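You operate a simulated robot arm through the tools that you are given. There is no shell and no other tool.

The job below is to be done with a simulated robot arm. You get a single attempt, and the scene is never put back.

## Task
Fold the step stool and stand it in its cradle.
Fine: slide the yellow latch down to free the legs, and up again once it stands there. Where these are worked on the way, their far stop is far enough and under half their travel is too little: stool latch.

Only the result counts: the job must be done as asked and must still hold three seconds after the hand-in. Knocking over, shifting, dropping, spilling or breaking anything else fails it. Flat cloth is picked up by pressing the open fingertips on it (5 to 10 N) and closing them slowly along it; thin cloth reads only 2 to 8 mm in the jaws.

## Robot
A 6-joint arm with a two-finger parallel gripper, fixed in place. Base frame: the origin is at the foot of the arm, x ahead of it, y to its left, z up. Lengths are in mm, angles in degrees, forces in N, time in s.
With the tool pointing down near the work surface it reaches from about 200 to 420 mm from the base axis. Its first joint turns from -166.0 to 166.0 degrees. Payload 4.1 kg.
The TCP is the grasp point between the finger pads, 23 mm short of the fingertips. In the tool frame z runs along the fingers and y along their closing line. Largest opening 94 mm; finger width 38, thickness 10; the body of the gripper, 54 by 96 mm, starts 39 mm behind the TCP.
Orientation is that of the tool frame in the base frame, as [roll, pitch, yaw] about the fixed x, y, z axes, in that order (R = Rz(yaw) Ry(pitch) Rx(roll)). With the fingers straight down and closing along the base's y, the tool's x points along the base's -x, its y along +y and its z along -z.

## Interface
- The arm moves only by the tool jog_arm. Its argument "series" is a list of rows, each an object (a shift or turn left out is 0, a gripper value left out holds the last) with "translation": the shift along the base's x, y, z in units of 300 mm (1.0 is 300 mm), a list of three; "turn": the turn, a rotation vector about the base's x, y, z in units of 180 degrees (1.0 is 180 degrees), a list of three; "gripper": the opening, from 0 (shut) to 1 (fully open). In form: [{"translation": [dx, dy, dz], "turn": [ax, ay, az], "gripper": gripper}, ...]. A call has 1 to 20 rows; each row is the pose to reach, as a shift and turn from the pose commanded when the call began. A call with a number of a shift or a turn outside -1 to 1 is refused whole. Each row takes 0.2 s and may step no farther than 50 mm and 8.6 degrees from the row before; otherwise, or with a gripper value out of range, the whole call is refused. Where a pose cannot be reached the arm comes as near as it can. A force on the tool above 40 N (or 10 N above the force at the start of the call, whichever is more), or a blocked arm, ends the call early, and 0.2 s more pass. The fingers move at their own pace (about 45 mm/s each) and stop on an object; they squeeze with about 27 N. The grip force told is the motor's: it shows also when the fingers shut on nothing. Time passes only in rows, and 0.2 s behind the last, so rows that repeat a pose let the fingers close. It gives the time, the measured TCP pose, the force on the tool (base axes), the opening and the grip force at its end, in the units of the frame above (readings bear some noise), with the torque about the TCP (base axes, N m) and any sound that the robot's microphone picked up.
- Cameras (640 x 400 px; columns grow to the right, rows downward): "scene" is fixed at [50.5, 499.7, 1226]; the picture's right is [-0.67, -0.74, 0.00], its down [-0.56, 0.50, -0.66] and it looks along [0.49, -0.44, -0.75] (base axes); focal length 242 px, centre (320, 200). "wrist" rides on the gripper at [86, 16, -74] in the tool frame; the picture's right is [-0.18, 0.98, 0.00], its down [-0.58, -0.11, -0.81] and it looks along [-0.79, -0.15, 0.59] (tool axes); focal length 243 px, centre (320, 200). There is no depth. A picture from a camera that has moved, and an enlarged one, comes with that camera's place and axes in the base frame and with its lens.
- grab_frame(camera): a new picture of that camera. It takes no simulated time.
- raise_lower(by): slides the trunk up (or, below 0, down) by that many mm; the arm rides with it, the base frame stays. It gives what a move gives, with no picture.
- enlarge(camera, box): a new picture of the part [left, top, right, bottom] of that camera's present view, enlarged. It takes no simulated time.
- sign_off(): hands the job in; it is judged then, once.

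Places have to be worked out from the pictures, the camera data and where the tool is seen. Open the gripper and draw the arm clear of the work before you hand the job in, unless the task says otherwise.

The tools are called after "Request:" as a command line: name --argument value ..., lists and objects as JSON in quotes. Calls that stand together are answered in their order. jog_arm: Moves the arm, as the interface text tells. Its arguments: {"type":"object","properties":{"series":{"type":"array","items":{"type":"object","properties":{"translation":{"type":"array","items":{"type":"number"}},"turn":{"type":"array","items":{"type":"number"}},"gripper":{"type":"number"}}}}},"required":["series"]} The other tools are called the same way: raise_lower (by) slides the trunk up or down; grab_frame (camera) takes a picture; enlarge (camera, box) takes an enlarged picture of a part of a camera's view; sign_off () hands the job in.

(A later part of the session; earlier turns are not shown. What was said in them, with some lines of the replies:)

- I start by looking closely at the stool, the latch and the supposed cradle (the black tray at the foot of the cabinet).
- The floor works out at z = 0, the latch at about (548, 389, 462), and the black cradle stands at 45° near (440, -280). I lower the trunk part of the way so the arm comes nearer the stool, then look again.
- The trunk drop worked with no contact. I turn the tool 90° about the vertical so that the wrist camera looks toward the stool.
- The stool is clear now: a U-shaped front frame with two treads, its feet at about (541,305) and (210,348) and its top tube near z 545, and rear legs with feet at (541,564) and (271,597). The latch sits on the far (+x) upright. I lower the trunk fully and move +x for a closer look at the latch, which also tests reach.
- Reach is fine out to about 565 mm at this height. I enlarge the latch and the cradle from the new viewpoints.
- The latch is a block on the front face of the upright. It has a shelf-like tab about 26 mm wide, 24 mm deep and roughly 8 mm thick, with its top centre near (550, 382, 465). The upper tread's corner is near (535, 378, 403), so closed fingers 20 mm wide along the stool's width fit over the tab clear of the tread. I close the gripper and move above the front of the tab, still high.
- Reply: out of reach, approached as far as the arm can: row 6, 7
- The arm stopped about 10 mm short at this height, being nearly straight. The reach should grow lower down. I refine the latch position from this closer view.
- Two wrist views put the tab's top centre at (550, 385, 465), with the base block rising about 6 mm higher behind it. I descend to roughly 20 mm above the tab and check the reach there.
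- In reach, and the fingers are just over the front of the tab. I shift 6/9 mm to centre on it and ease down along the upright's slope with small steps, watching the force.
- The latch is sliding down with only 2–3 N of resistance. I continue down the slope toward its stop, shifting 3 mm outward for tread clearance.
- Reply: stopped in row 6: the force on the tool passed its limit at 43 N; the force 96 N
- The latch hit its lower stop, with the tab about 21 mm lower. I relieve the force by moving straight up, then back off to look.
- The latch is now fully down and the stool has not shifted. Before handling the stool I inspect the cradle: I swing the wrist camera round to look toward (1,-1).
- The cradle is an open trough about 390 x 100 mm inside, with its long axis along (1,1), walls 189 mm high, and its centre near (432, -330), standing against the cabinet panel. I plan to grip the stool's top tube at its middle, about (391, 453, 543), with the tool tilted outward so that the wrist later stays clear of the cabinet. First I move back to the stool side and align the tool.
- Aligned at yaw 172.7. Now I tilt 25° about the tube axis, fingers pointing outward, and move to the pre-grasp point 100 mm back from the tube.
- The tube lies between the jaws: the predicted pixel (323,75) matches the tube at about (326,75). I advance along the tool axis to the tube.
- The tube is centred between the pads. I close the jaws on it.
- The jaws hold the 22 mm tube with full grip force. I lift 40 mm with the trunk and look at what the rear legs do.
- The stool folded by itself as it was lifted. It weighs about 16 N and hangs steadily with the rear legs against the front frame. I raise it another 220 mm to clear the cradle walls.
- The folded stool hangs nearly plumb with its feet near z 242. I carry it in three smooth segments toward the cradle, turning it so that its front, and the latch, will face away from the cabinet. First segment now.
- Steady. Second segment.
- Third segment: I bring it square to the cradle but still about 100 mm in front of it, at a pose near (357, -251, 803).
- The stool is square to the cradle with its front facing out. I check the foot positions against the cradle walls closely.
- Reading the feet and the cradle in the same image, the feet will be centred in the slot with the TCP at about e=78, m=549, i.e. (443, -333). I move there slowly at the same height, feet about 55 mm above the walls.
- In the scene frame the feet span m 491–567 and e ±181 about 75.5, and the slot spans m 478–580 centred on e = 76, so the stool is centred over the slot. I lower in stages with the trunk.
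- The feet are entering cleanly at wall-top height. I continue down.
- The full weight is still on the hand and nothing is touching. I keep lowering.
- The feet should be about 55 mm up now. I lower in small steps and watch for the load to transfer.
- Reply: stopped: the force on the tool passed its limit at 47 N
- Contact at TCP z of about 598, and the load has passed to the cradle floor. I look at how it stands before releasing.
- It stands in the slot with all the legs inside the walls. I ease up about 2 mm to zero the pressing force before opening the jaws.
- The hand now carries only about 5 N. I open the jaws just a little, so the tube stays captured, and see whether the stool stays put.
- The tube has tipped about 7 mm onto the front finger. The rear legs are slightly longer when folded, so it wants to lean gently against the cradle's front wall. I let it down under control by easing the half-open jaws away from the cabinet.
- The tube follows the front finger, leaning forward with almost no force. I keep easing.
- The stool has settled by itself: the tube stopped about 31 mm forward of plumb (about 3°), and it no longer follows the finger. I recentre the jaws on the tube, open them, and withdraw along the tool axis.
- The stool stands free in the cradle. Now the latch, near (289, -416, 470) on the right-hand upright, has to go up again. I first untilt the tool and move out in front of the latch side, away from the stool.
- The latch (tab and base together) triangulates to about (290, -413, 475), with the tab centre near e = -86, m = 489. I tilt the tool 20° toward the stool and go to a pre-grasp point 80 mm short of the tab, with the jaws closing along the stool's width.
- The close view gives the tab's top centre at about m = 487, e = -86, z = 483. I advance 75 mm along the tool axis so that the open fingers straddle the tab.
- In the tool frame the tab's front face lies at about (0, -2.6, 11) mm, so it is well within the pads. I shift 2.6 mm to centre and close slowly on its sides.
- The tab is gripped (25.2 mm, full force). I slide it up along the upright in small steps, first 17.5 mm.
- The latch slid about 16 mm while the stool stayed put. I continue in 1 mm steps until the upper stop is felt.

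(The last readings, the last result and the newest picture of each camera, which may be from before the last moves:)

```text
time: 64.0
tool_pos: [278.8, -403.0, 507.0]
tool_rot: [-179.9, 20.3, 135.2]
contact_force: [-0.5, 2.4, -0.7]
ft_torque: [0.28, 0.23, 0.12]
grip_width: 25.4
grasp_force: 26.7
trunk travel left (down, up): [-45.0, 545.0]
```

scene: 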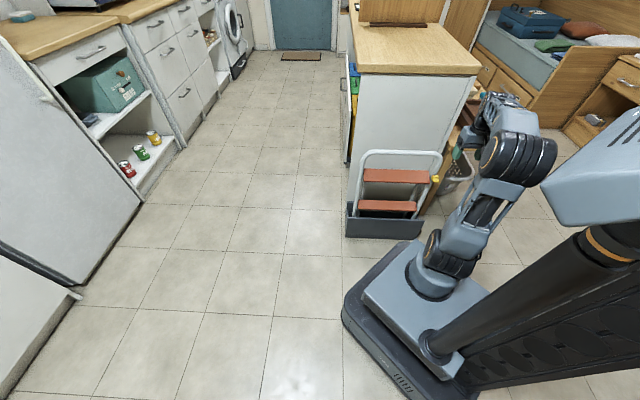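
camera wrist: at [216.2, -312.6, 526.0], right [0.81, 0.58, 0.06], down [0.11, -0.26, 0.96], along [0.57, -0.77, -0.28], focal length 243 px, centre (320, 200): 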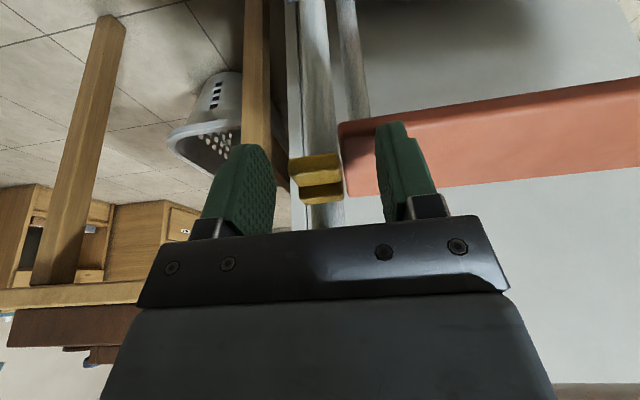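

Request:
jog_arm --series '[{"translation": [0.0001, -0.0001, 0.0033]}, {"translation": [0.0002, -0.0002, 0.0067]}]'

Request:
enlarge --camera "wrist" --box '[220, 100, 420, 230]'

Request:
enlarge --camera "scene" --box '[330, 100, 490, 240]'

```text
time: 64.5
tool_pos: [277.9, -403.1, 509.2]
tool_rot: [179.9, 20.4, 135.2]
contact_force: [1.8, 3.2, 0.3]
ft_torque: [0.25, 0.09, 0.16]
grip_width: 25.5
grasp_force: 27.7
trunk travel left (down, up): [-45.0, 545.0]
```

```text
3.08 times, centred on (320, 165) of wrist
camera zoom: at [213.6, -315.1, 549.2], right [0.81, 0.58, 0.06], down [0.11, -0.26, 0.96], along [0.57, -0.77, -0.28], focal length 746 px, centre (320, 308)
```

zoom: 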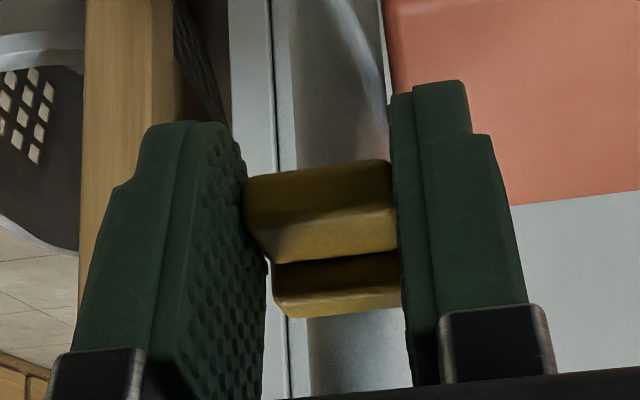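

```text
2.86 times, centred on (410, 170) of scene
camera zoom: at [50.5, 499.7, 1226.0], right [-0.67, -0.74, 0.0], down [-0.56, 0.5, -0.66], along [0.49, -0.44, -0.75], focal length 690 px, centre (63, 286)
```

zoom: 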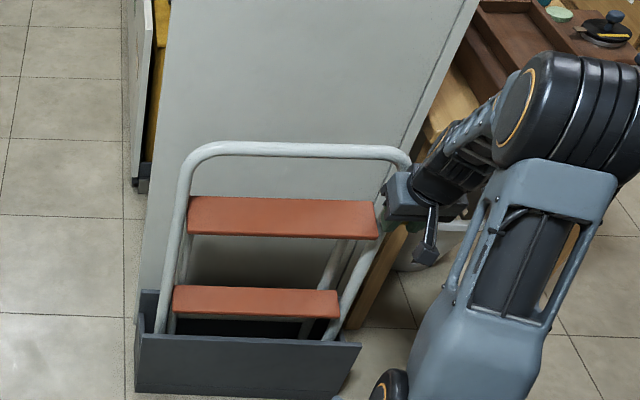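

Still sliding freely at 23 mm, with the stool unmoved. I go a few more single-millimetre steps.

Request:
jog_arm --series '[{"translation": [0.0001, -0.0001, 0.0033]}, {"translation": [0.0002, -0.0002, 0.0067]}, {"translation": [0.0003, -0.0003, 0.0067]}]'

Request:
enlarge --camera "wrist" --box '[220, 100, 420, 230]'

```text
time: 65.3
tool_pos: [278.4, -403.1, 511.5]
tool_rot: [-179.9, 20.4, 135.2]
contact_force: [2.2, 2.3, 0.0]
ft_torque: [-0.18, -0.22, 0.18]
grip_width: 25.6
grasp_force: 26.9
trunk travel left (down, up): [-45.0, 545.0]
```

```text
3.08 times, centred on (320, 165) of wrist
camera zoom: at [213.3, -314.7, 551.8], right [0.82, 0.58, 0.06], down [0.11, -0.26, 0.96], along [0.57, -0.77, -0.28], focal length 746 px, centre (320, 308)
```

zoom: 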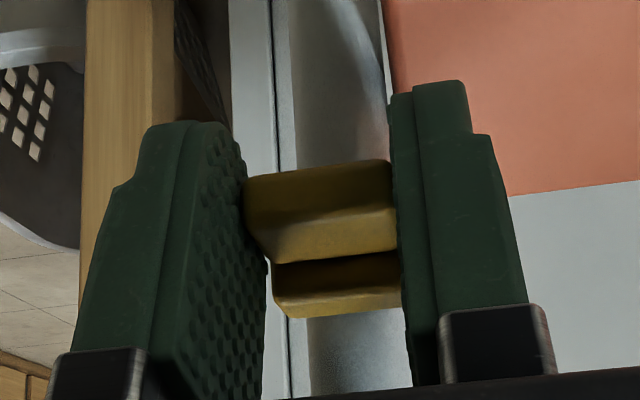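

Request:
jog_arm --series '[{"translation": [0.0001, -0.0001, 0.0033]}, {"translation": [0.0002, -0.0002, 0.0067]}, {"translation": [0.0002, -0.0002, 0.0067]}]'

Request:
enlarge --camera "wrist" --box '[220, 100, 420, 230]'

Request:
enlarge --camera "scene" --box '[340, 180, 430, 245]'

```text
time: 66.2
tool_pos: [278.0, -404.0, 513.3]
tool_rot: [-180.0, 20.4, 135.1]
contact_force: [2.8, 1.7, 0.6]
ft_torque: [-0.15, -0.25, 0.14]
grip_width: 25.3
grasp_force: 26.4
trunk travel left (down, up): [-45.0, 545.0]
```

```text
3.08 times, centred on (320, 165) of wrist
camera zoom: at [213.1, -314.6, 553.3], right [0.81, 0.58, 0.06], down [0.11, -0.26, 0.96], along [0.57, -0.77, -0.28], focal length 746 px, centre (320, 308)
```

zoom: 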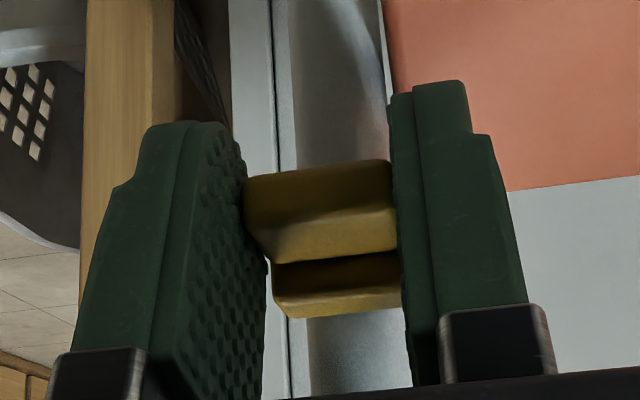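

```text
6.15 times, centred on (385, 212) of scene
camera zoom: at [50.5, 499.7, 1226.0], right [-0.67, -0.74, 0.0], down [-0.56, 0.5, -0.66], along [0.49, -0.44, -0.75], focal length 1486 px, centre (-80, 123)
```

zoom: 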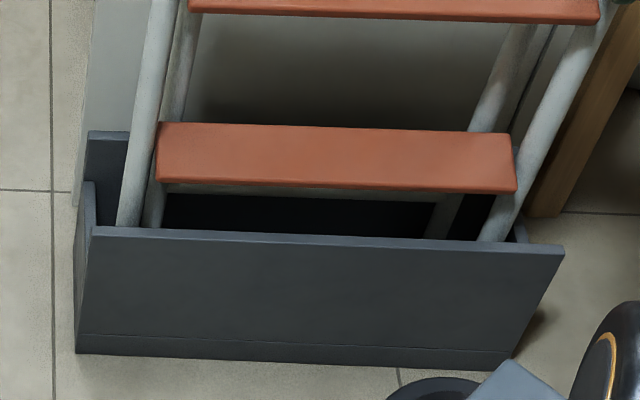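

Request:
jog_arm --series '[{"translation": [0.0001, -0.0001, 0.0033]}, {"translation": [0.0002, -0.0002, 0.0067]}, {"translation": [0.0003, -0.0003, 0.01]}, {"translation": [0.0003, -0.0003, 0.01]}]'

Request:
enlarge --camera "wrist" --box '[220, 100, 420, 230]'

Request:
enlarge --camera "scene" --box '[330, 100, 490, 240]'

```text
time: 67.2
tool_pos: [276.7, -403.2, 516.0]
tool_rot: [-180.0, 20.3, 135.2]
contact_force: [3.4, 2.6, 0.5]
ft_torque: [0.01, -0.08, 0.09]
grip_width: 25.5
grasp_force: 27.6
trunk travel left (down, up): [-45.0, 545.0]
```

```text
3.08 times, centred on (320, 165) of wrist
camera zoom: at [212.9, -314.4, 556.5], right [0.81, 0.58, 0.06], down [0.11, -0.26, 0.96], along [0.57, -0.77, -0.28], focal length 746 px, centre (320, 308)
```

zoom: 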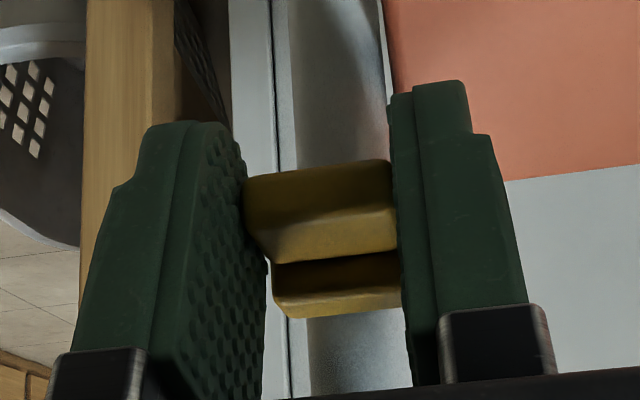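

```text
2.86 times, centred on (410, 170) of scene
camera zoom: at [50.5, 499.7, 1226.0], right [-0.67, -0.74, 0.0], down [-0.56, 0.5, -0.66], along [0.49, -0.44, -0.75], focal length 690 px, centre (63, 286)
```

zoom: 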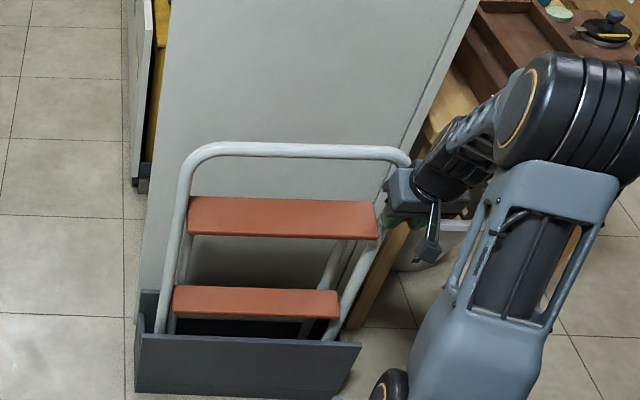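

Request:
jog_arm --series '[{"translation": [0.0001, -0.0001, 0.0033]}, {"translation": [0.0002, -0.0002, 0.0067]}, {"translation": [0.0002, -0.0002, 0.0067]}]'

Request:
enlarge --camera "wrist" --box '[220, 100, 420, 230]'

```text
time: 68.0
tool_pos: [277.9, -402.8, 516.4]
tool_rot: [180.0, 20.3, 135.2]
contact_force: [-0.5, -1.5, 0.2]
ft_torque: [0.09, 0.23, -0.02]
grip_width: 25.2
grasp_force: 26.8
trunk travel left (down, up): [-45.0, 545.0]
```

```text
3.08 times, centred on (320, 165) of wrist
camera zoom: at [213.4, -314.7, 557.7], right [0.82, 0.58, 0.06], down [0.11, -0.26, 0.96], along [0.57, -0.77, -0.28], focal length 746 px, centre (320, 308)
```

zoom: 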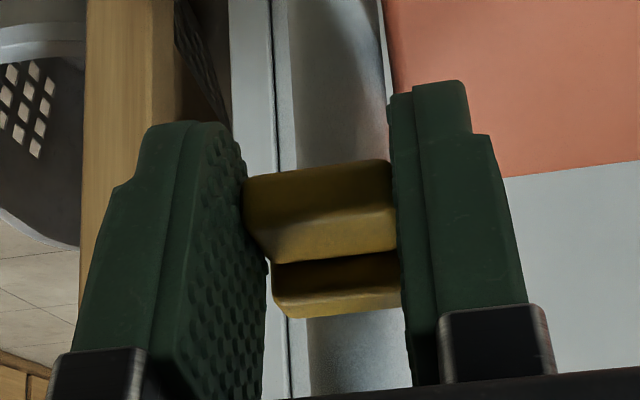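

Request:
jog_arm --series '[{"translation": [0.0001, -0.0001, 0.0033]}, {"translation": [0.0002, -0.0002, 0.0067]}, {"translation": [0.0002, -0.0002, 0.0067]}, {"translation": [0.0002, -0.0002, 0.0067]}]'

Request:
enlarge --camera "wrist" --box '[220, 100, 420, 230]'

Request:
enlarge --camera "scene" --box '[340, 180, 430, 245]'

```text
time: 69.0
tool_pos: [279.2, -403.2, 520.2]
tool_rot: [-180.0, 20.1, 135.3]
contact_force: [0.7, 1.9, -0.2]
ft_torque: [0.53, 0.69, 0.14]
grip_width: 25.4
grasp_force: 27.4
trunk travel left (down, up): [-45.0, 545.0]
```

```text
3.08 times, centred on (320, 165) of wrist
camera zoom: at [213.7, -315.0, 559.6], right [0.81, 0.58, 0.06], down [0.11, -0.26, 0.96], along [0.57, -0.77, -0.28], focal length 746 px, centre (320, 308)
```

zoom: 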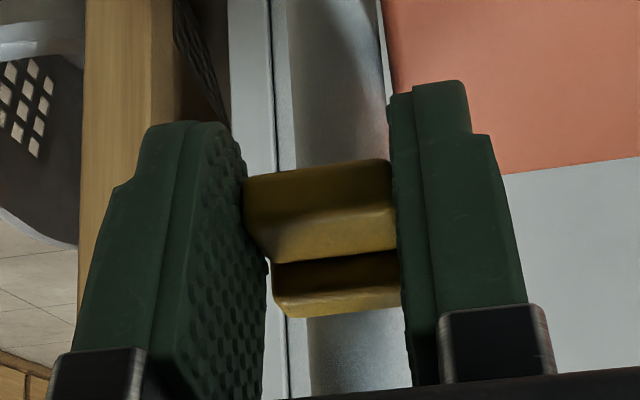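

```text
6.15 times, centred on (385, 212) of scene
camera zoom: at [50.5, 499.7, 1226.0], right [-0.67, -0.74, 0.0], down [-0.56, 0.5, -0.66], along [0.49, -0.44, -0.75], focal length 1486 px, centre (-80, 123)
```

zoom: 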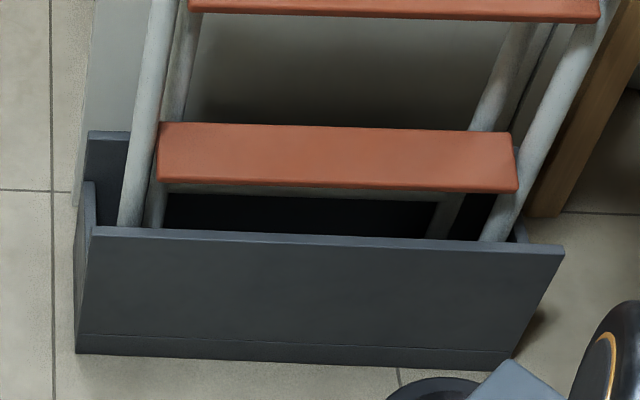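

Request:
jog_arm --series '[{"translation": [0.0001, -0.0001, 0.0033]}, {"translation": [0.0002, -0.0002, 0.0067]}, {"translation": [0.0003, -0.0003, 0.01]}, {"translation": [0.0003, -0.0003, 0.01]}, {"translation": [0.0003, -0.0003, 0.01]}]'

Request:
enlarge --camera "wrist" --box '[220, 100, 420, 230]'

Request:
enlarge --camera "scene" --box '[330, 100, 490, 240]'

```text
time: 70.2
tool_pos: [278.9, -404.1, 525.0]
tool_rot: [-179.9, 20.4, 135.2]
contact_force: [2.6, 0.9, -12.8]
ft_torque: [0.36, 0.63, 0.02]
grip_width: 25.2
grasp_force: 27.4
trunk travel left (down, up): [-45.0, 545.0]
```

```text
3.08 times, centred on (320, 165) of wrist
camera zoom: at [214.1, -315.9, 563.9], right [0.81, 0.58, 0.06], down [0.11, -0.26, 0.96], along [0.57, -0.77, -0.28], focal length 746 px, centre (320, 308)
```

zoom: 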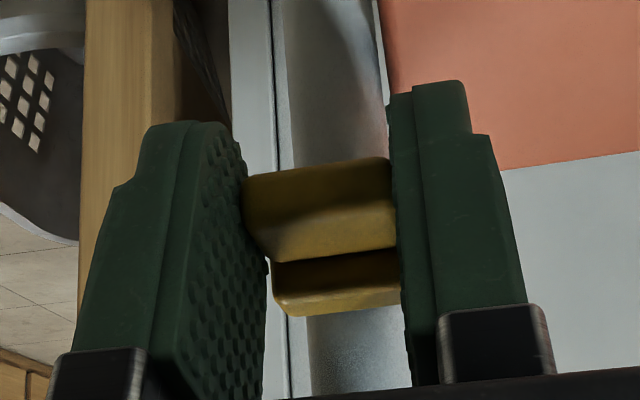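

```text
2.86 times, centred on (410, 170) of scene
camera zoom: at [50.5, 499.7, 1226.0], right [-0.67, -0.74, 0.0], down [-0.56, 0.5, -0.66], along [0.49, -0.44, -0.75], focal length 690 px, centre (63, 286)
```

zoom: 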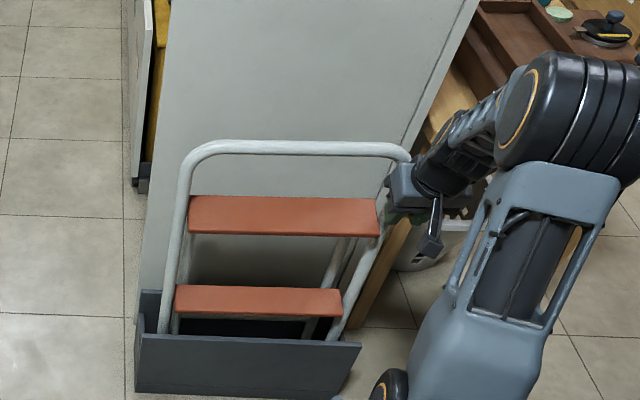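

The upper stop is reached: Fz shows -13 N, the stool's weight beginning to hang on the latch. I lower about 3 mm to set the stool back on its feet, then release the tab.

Request:
jog_arm --series '[{"translation": [0, 0, -0.0033]}, {"translation": [0, 0, -0.0067]}, {"translation": [0, 0, -0.01]}, {"translation": [0, 0, -0.01]}, {"translation": [0, 0, -0.01]}]'

Request:
enlarge --camera "scene" --box '[330, 100, 490, 240]'

```text
time: 71.3
tool_pos: [278.8, -406.0, 521.5]
tool_rot: [-179.8, 20.5, 135.0]
contact_force: [-3.4, -3.6, -1.4]
ft_torque: [-0.04, 0.39, -0.15]
grip_width: 25.0
grasp_force: 26.6
trunk travel left (down, up): [-45.0, 545.0]
```

```text
2.86 times, centred on (410, 170) of scene
camera zoom: at [50.5, 499.7, 1226.0], right [-0.67, -0.74, 0.0], down [-0.56, 0.5, -0.66], along [0.49, -0.44, -0.75], focal length 690 px, centre (63, 286)
```

zoom: 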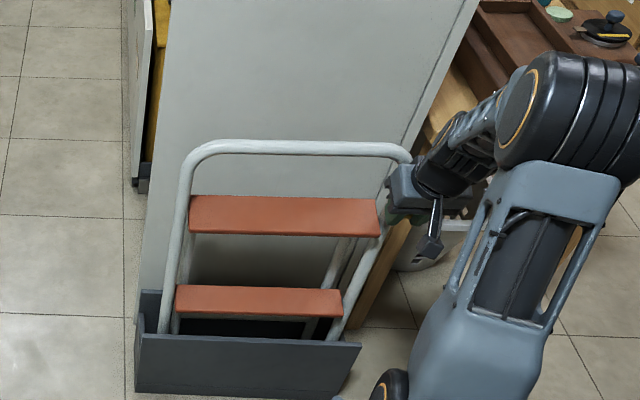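

The weight is back on the cradle. I open the jaws gently and check the stool before withdrawing.

Request:
jog_arm --series '[{"gripper": 0.3}, {"gripper": 0.34}, {"gripper": 0.4}, {"gripper": 0.48}, {"gripper": 0.56}, {"gripper": 0.6}, {"gripper": 0.6}]'

Request:
enlarge --camera "wrist" --box '[220, 100, 420, 230]'

Request:
enlarge --camera "scene" --box '[330, 100, 490, 240]'

```text
time: 73.0
tool_pos: [279.1, -404.1, 520.9]
tool_rot: [-180.0, 20.4, 135.2]
contact_force: [0.4, -1.1, 0.5]
ft_torque: [0.01, 0.01, 0.02]
grip_width: 56.2
grasp_force: 0.1
trunk travel left (down, up): [-45.0, 545.0]
```

```text
3.08 times, centred on (320, 165) of wrist
camera zoom: at [214.0, -316.3, 561.3], right [0.81, 0.58, 0.06], down [0.11, -0.26, 0.96], along [0.57, -0.77, -0.28], focal length 746 px, centre (320, 308)
```

zoom: 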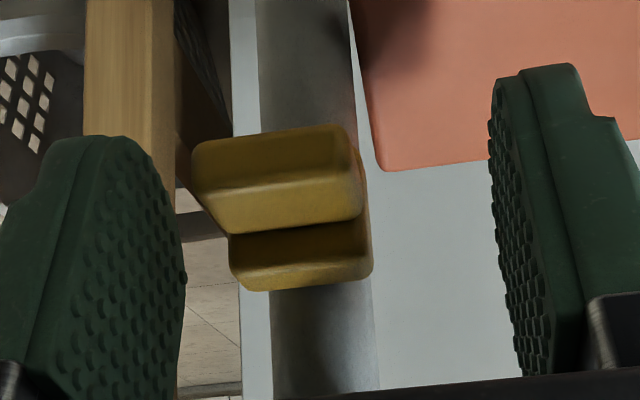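

```text
2.86 times, centred on (410, 170) of scene
camera zoom: at [50.5, 499.7, 1226.0], right [-0.67, -0.74, 0.0], down [-0.56, 0.5, -0.66], along [0.49, -0.44, -0.75], focal length 690 px, centre (63, 286)
```

zoom: 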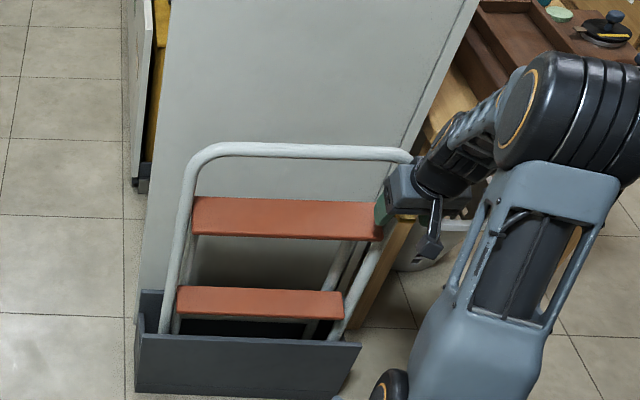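

The latch stays at the top after release, and the stool settled a few millimetres sideways. I withdraw the hand along its axis and then inspect the result.

Request:
jog_arm --series '[{"translation": [-0.016, 0.016, 0.062]}, {"translation": [-0.041, 0.041, 0.156]}, {"translation": [-0.066, 0.066, 0.25]}, {"translation": [-0.1, 0.1, 0.35]}, {"translation": [-0.16, 0.16, 0.45]}, {"translation": [-0.22, 0.22, 0.55]}, {"translation": [-0.22, 0.22, 0.55]}]'

Request:
grab_frame --camera "wrist"

Request:
enlarge --camera "scene" --box '[330, 110, 470, 240]'

Request:
enlarge --camera "scene" --box '[340, 180, 430, 245]'

```text
time: 74.5
tool_pos: [213.2, -337.6, 688.1]
tool_rot: [180.0, 20.2, 135.2]
contact_force: [0.1, 0.1, 0.2]
ft_torque: [0.04, 0.01, 0.01]
grip_width: 56.2
grasp_force: 0.0
trunk travel left (down, up): [-45.0, 545.0]
```

```text
taken
camera wrist: at [148.6, -249.9, 727.3], right [0.81, 0.58, 0.06], down [0.11, -0.26, 0.96], along [0.57, -0.77, -0.28], focal length 243 px, centre (320, 200)
```

wrist: 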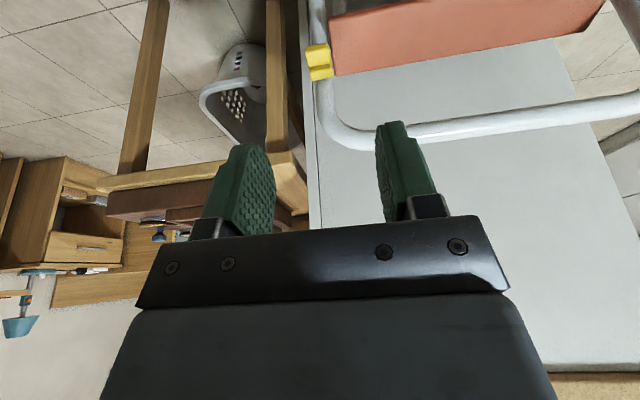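

```text
3.08 times, centred on (400, 175) of scene
camera zoom: at [50.5, 499.7, 1226.0], right [-0.67, -0.74, 0.0], down [-0.56, 0.5, -0.66], along [0.49, -0.44, -0.75], focal length 743 px, centre (74, 277)
```

zoom: 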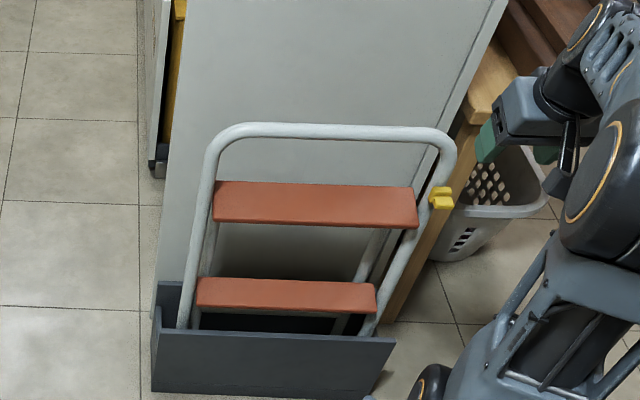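

```text
6.15 times, centred on (385, 212) of scene
camera zoom: at [50.5, 499.7, 1226.0], right [-0.67, -0.74, 0.0], down [-0.56, 0.5, -0.66], along [0.49, -0.44, -0.75], focal length 1486 px, centre (-80, 123)
```

zoom: 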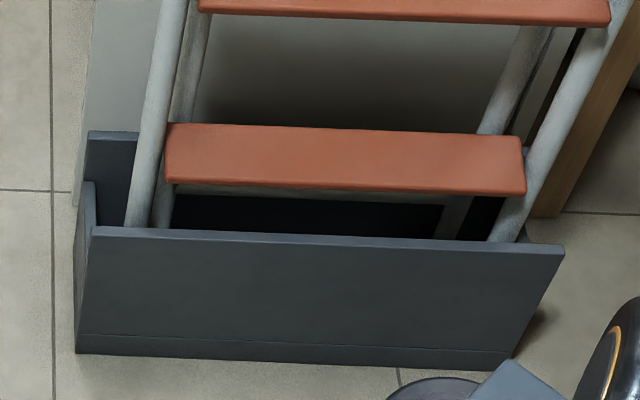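

The stool is standing alone with the latch near the top. I want a side view to judge how closed the legs are and how it leans, so first I check the latch closely and untilt the tool.

Request:
enlarge --camera "wrist" --box '[280, 0, 440, 150]'

Request:
jog_arm --series '[{"turn": [0.0266, 0.0266, 0]}, {"turn": [0.0532, 0.0532, 0]}, {"turn": [0.0797, 0.0797, 0]}, {"turn": [0.0797, 0.0797, 0]}]'

```text
2.67 times, centred on (360, 75) of wrist
camera zoom: at [148.6, -249.9, 727.3], right [0.81, 0.58, 0.06], down [0.11, -0.26, 0.96], along [0.57, -0.77, -0.28], focal length 647 px, centre (213, 533)
```

zoom: 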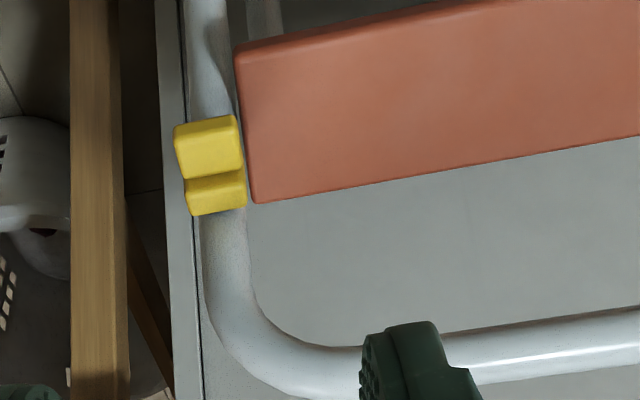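

```text
time: 75.5
tool_pos: [213.2, -337.8, 687.5]
tool_rot: [-180.0, 0.0, 135.2]
contact_force: [-0.2, 0.1, 0.4]
ft_torque: [-0.01, -0.04, 0.0]
grip_width: 56.2
grasp_force: 0.1
trunk travel left (down, up): [-45.0, 545.0]
```

Untilted. Now I swing along the front of the stool, clear of it, to its other end and turn the camera to look along its side.

Request:
jog_arm --series '[{"translation": [0.07, 0.07, 0.01], "turn": [0, 0, -0.036]}, {"translation": [0.14, 0.14, 0.02], "turn": [0, 0, -0.072]}, {"translation": [0.21, 0.21, 0.02], "turn": [0, 0, -0.108]}, {"translation": [0.28, 0.28, 0.02], "turn": [0, 0, -0.144]}, {"translation": [0.35, 0.35, 0.02], "turn": [0, 0, -0.18]}, {"translation": [0.42, 0.42, 0.02], "turn": [0, 0, -0.216]}, {"translation": [0.49, 0.49, 0.02], "turn": [0, 0, -0.252]}, {"translation": [0.56, 0.56, 0.02], "turn": [0, 0, -0.288]}, {"translation": [0.63, 0.63, 0.02], "turn": [0, 0, -0.324]}, {"translation": [0.7, 0.7, 0.02], "turn": [0, 0, -0.36]}, {"translation": [0.77, 0.77, 0.02], "turn": [0, 0, -0.396]}, {"translation": [0.84, 0.84, 0.02], "turn": [0, 0, -0.432]}, {"translation": [0.91, 0.91, 0.02], "turn": [0, 0, -0.468]}, {"translation": [0.98, 0.98, 0.02], "turn": [0, 0, -0.5]}, {"translation": [0.98, 0.98, 0.02], "turn": [0, 0, -0.5]}]'

Request:
grab_frame --camera "wrist"

Request:
grab_frame --camera "scene"

```text
time: 78.8
tool_pos: [509.3, -43.5, 691.5]
tool_rot: [180.0, 0.1, 45.0]
contact_force: [-0.6, 0.2, -0.3]
ft_torque: [0.03, -0.01, -0.03]
grip_width: 56.5
grasp_force: 0.2
trunk travel left (down, up): [-45.0, 545.0]
```

```text
taken
camera wrist: at [579.8, 8.2, 765.9], right [0.57, -0.82, 0.0], down [-0.49, -0.33, 0.81], along [-0.66, -0.46, -0.59], focal length 243 px, centre (320, 200)
```

wrist: 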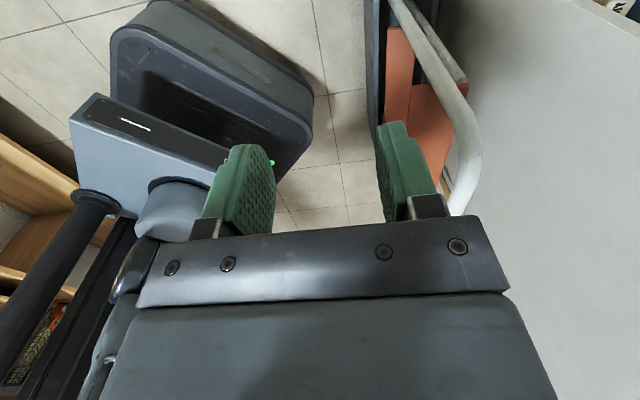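

```text
taken
```

scene: 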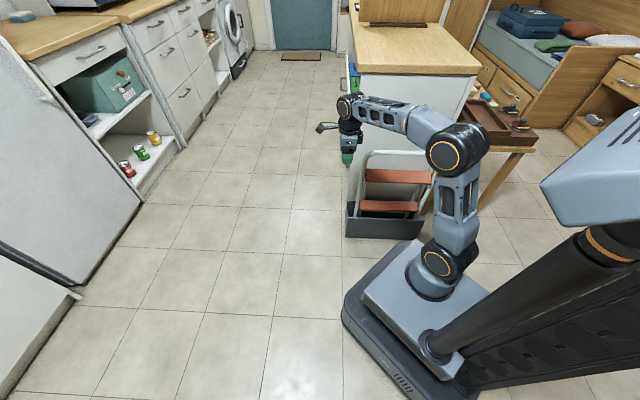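

Request:
jog_arm --series '[{"translation": [0.075, -0.075, -0.05]}, {"translation": [0.15, -0.15, -0.12]}, {"translation": [0.225, -0.225, -0.2]}, {"translation": [0.29, -0.29, -0.28]}, {"translation": [0.29, -0.29, -0.28]}]'

Request:
grab_frame --camera "wrist"

```text
time: 80.0
tool_pos: [596.4, -127.6, 608.9]
tool_rot: [179.9, 0.0, 45.2]
contact_force: [0.1, 0.3, -0.2]
ft_torque: [0.03, 0.0, 0.0]
grip_width: 56.7
grasp_force: 0.0
trunk travel left (down, up): [-45.0, 545.0]
```

```text
taken
camera wrist: at [668.2, -76.1, 683.4], right [0.57, -0.82, 0.0], down [-0.49, -0.34, 0.81], along [-0.66, -0.46, -0.59], focal length 243 px, centre (320, 200)
```

wrist: 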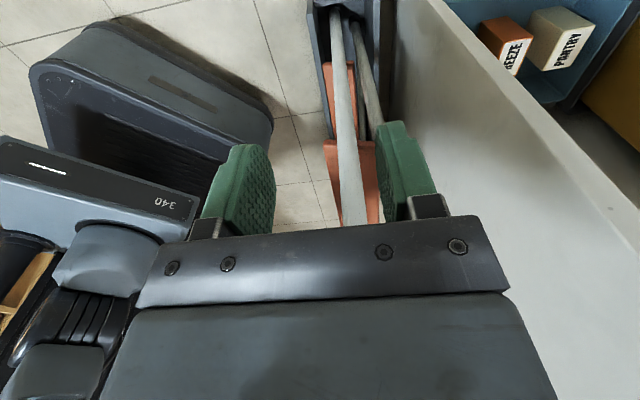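

Request:
enlarge --camera "wrist" --box '[270, 0, 430, 130]'

Request:
enlarge --camera "wrist" --box '[290, 0, 410, 75]'

```text
3.08 times, centred on (350, 65) of wrist
camera zoom: at [668.2, -76.1, 683.4], right [0.57, -0.82, 0.0], down [-0.49, -0.34, 0.81], along [-0.66, -0.46, -0.59], focal length 746 px, centre (228, 615)
```

zoom: 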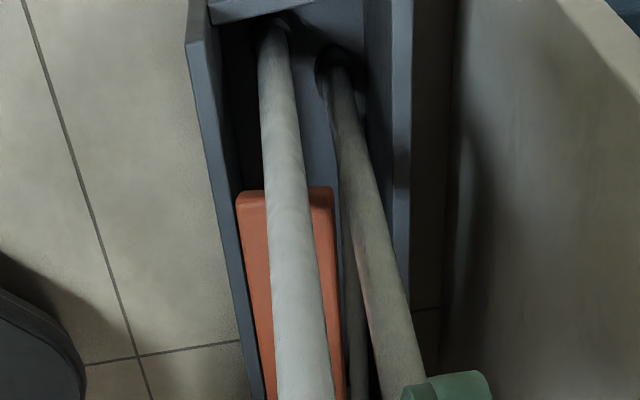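

```text
5.33 times, centred on (350, 38) of wrist
camera zoom: at [668.2, -76.1, 683.4], right [0.57, -0.82, 0.0], down [-0.49, -0.34, 0.81], along [-0.66, -0.46, -0.59], focal length 1294 px, centre (160, 1067)
```

zoom: 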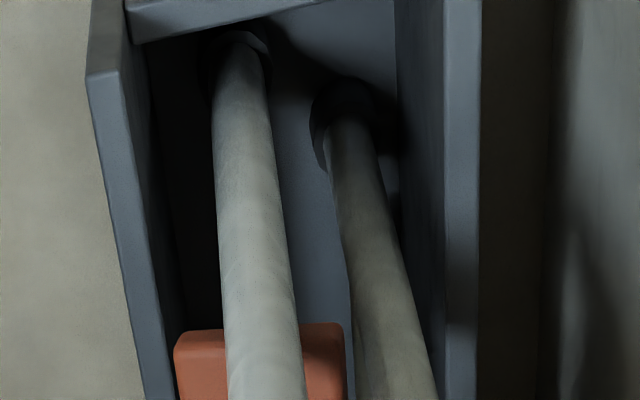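

The side view shows the front legs vertical at m of about 525 and the rear legs almost parallel at m of about 565–575. The stool is fully folded and stands on all four feet inside the trough. I withdraw the arm up and away, opening the gripper.

Request:
jog_arm --series '[{"translation": [-0.02, 0.02, 0.1]}, {"translation": [-0.1, 0.1, 0.2]}, {"translation": [-0.18, 0.18, 0.28]}, {"translation": [-0.26, 0.27, 0.36], "gripper": 0.8}, {"translation": [-0.33, 0.38, 0.44], "gripper": 1}, {"translation": [-0.4, 0.5, 0.5], "gripper": 1}, {"translation": [-0.46, 0.62, 0.55], "gripper": 1}, {"translation": [-0.52, 0.74, 0.6], "gripper": 1}, {"translation": [-0.58, 0.86, 0.62], "gripper": 1}, {"translation": [-0.62, 0.94, 0.64], "gripper": 1}, {"translation": [-0.62, 0.94, 0.64], "gripper": 1}]'

Request:
grab_frame --camera "scene"

Request:
enlarge --camera "scene" --box '[330, 110, 470, 240]'

```text
time: 82.3
tool_pos: [407.8, 155.2, 803.7]
tool_rot: [-180.0, 0.1, 45.2]
contact_force: [0.4, -0.5, -0.5]
ft_torque: [0.02, 0.04, -0.01]
grip_width: 93.9
grasp_force: 0.0
trunk travel left (down, up): [-45.0, 545.0]
```

```text
taken
```

scene: 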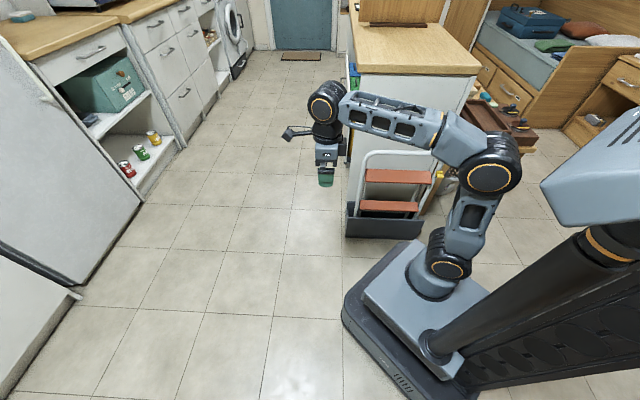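

```text
3.08 times, centred on (400, 175) of scene
camera zoom: at [50.5, 499.7, 1226.0], right [-0.67, -0.74, 0.0], down [-0.56, 0.5, -0.66], along [0.49, -0.44, -0.75], focal length 743 px, centre (74, 277)
```

zoom: 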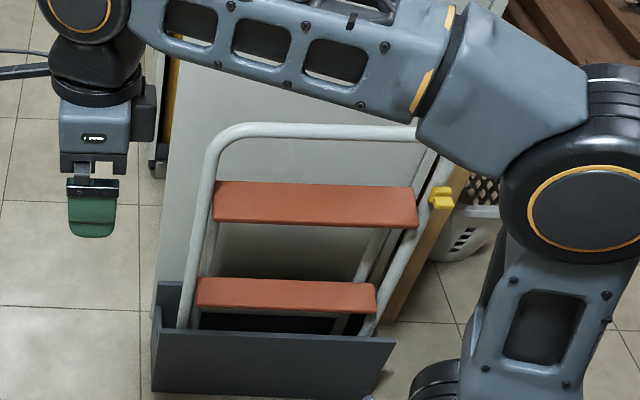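

The stool and cradle are unchanged since I let go, and the arm is clear. One last close look at the latch and stool before handing in.

Request:
enlarge --camera "scene" --box '[400, 145, 460, 190]'

Request:
enlarge --camera "scene" --box '[340, 180, 430, 245]'

```text
8.89 times, centred on (430, 168) of scene
camera zoom: at [50.5, 499.7, 1226.0], right [-0.67, -0.74, 0.0], down [-0.56, 0.5, -0.66], along [0.49, -0.44, -0.75], focal length 2147 px, centre (-658, 489)
```

zoom: 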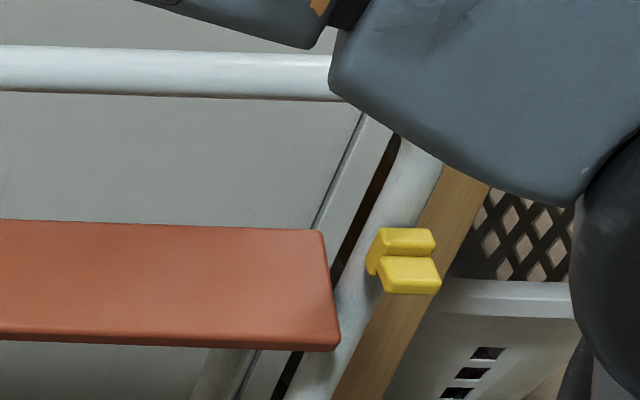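

```text
6.15 times, centred on (385, 212) of scene
camera zoom: at [50.5, 499.7, 1226.0], right [-0.67, -0.74, 0.0], down [-0.56, 0.5, -0.66], along [0.49, -0.44, -0.75], focal length 1486 px, centre (-80, 123)
```

zoom: 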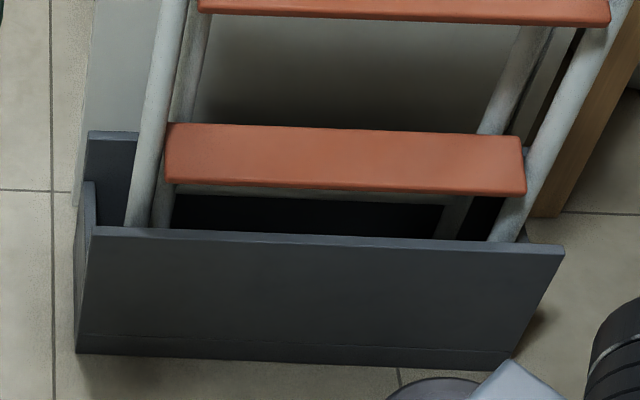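

The latch sits clearly higher on the upright than before. The stool stands folded and still in its cradle, the arm is clear and the gripper is open, so I hand the job in.

Request:
sign_off

```text
The job is handed in.
```

The step stool is folded and standing in its cradle with the latch slid back up. I've handed the job in; I have no verdict on it yet.

- **Latch down:** I pushed it down until it hit its lower stop. That freed the legs.
- **Folding:** The legs closed by themselves when I lifted the stool by its top tube. A side view in the cradle showed the front legs vertical and the rear legs almost parallel to them.
- **Cradle:** The stool stands inside the walls with its front facing out. It slid about 7 mm sideways while I worked the latch, but stayed well within the cradle. The cradle did not move in any picture.
- **Latch up:** I slid it up about 35 mm until it stopped and the stool's weight began to hang on it. Setting the stool back on its feet may have let the latch drop 1–2 mm.

Before hand-in I opened the gripper and moved the arm clear. The pictures taken after that show the stool standing still.
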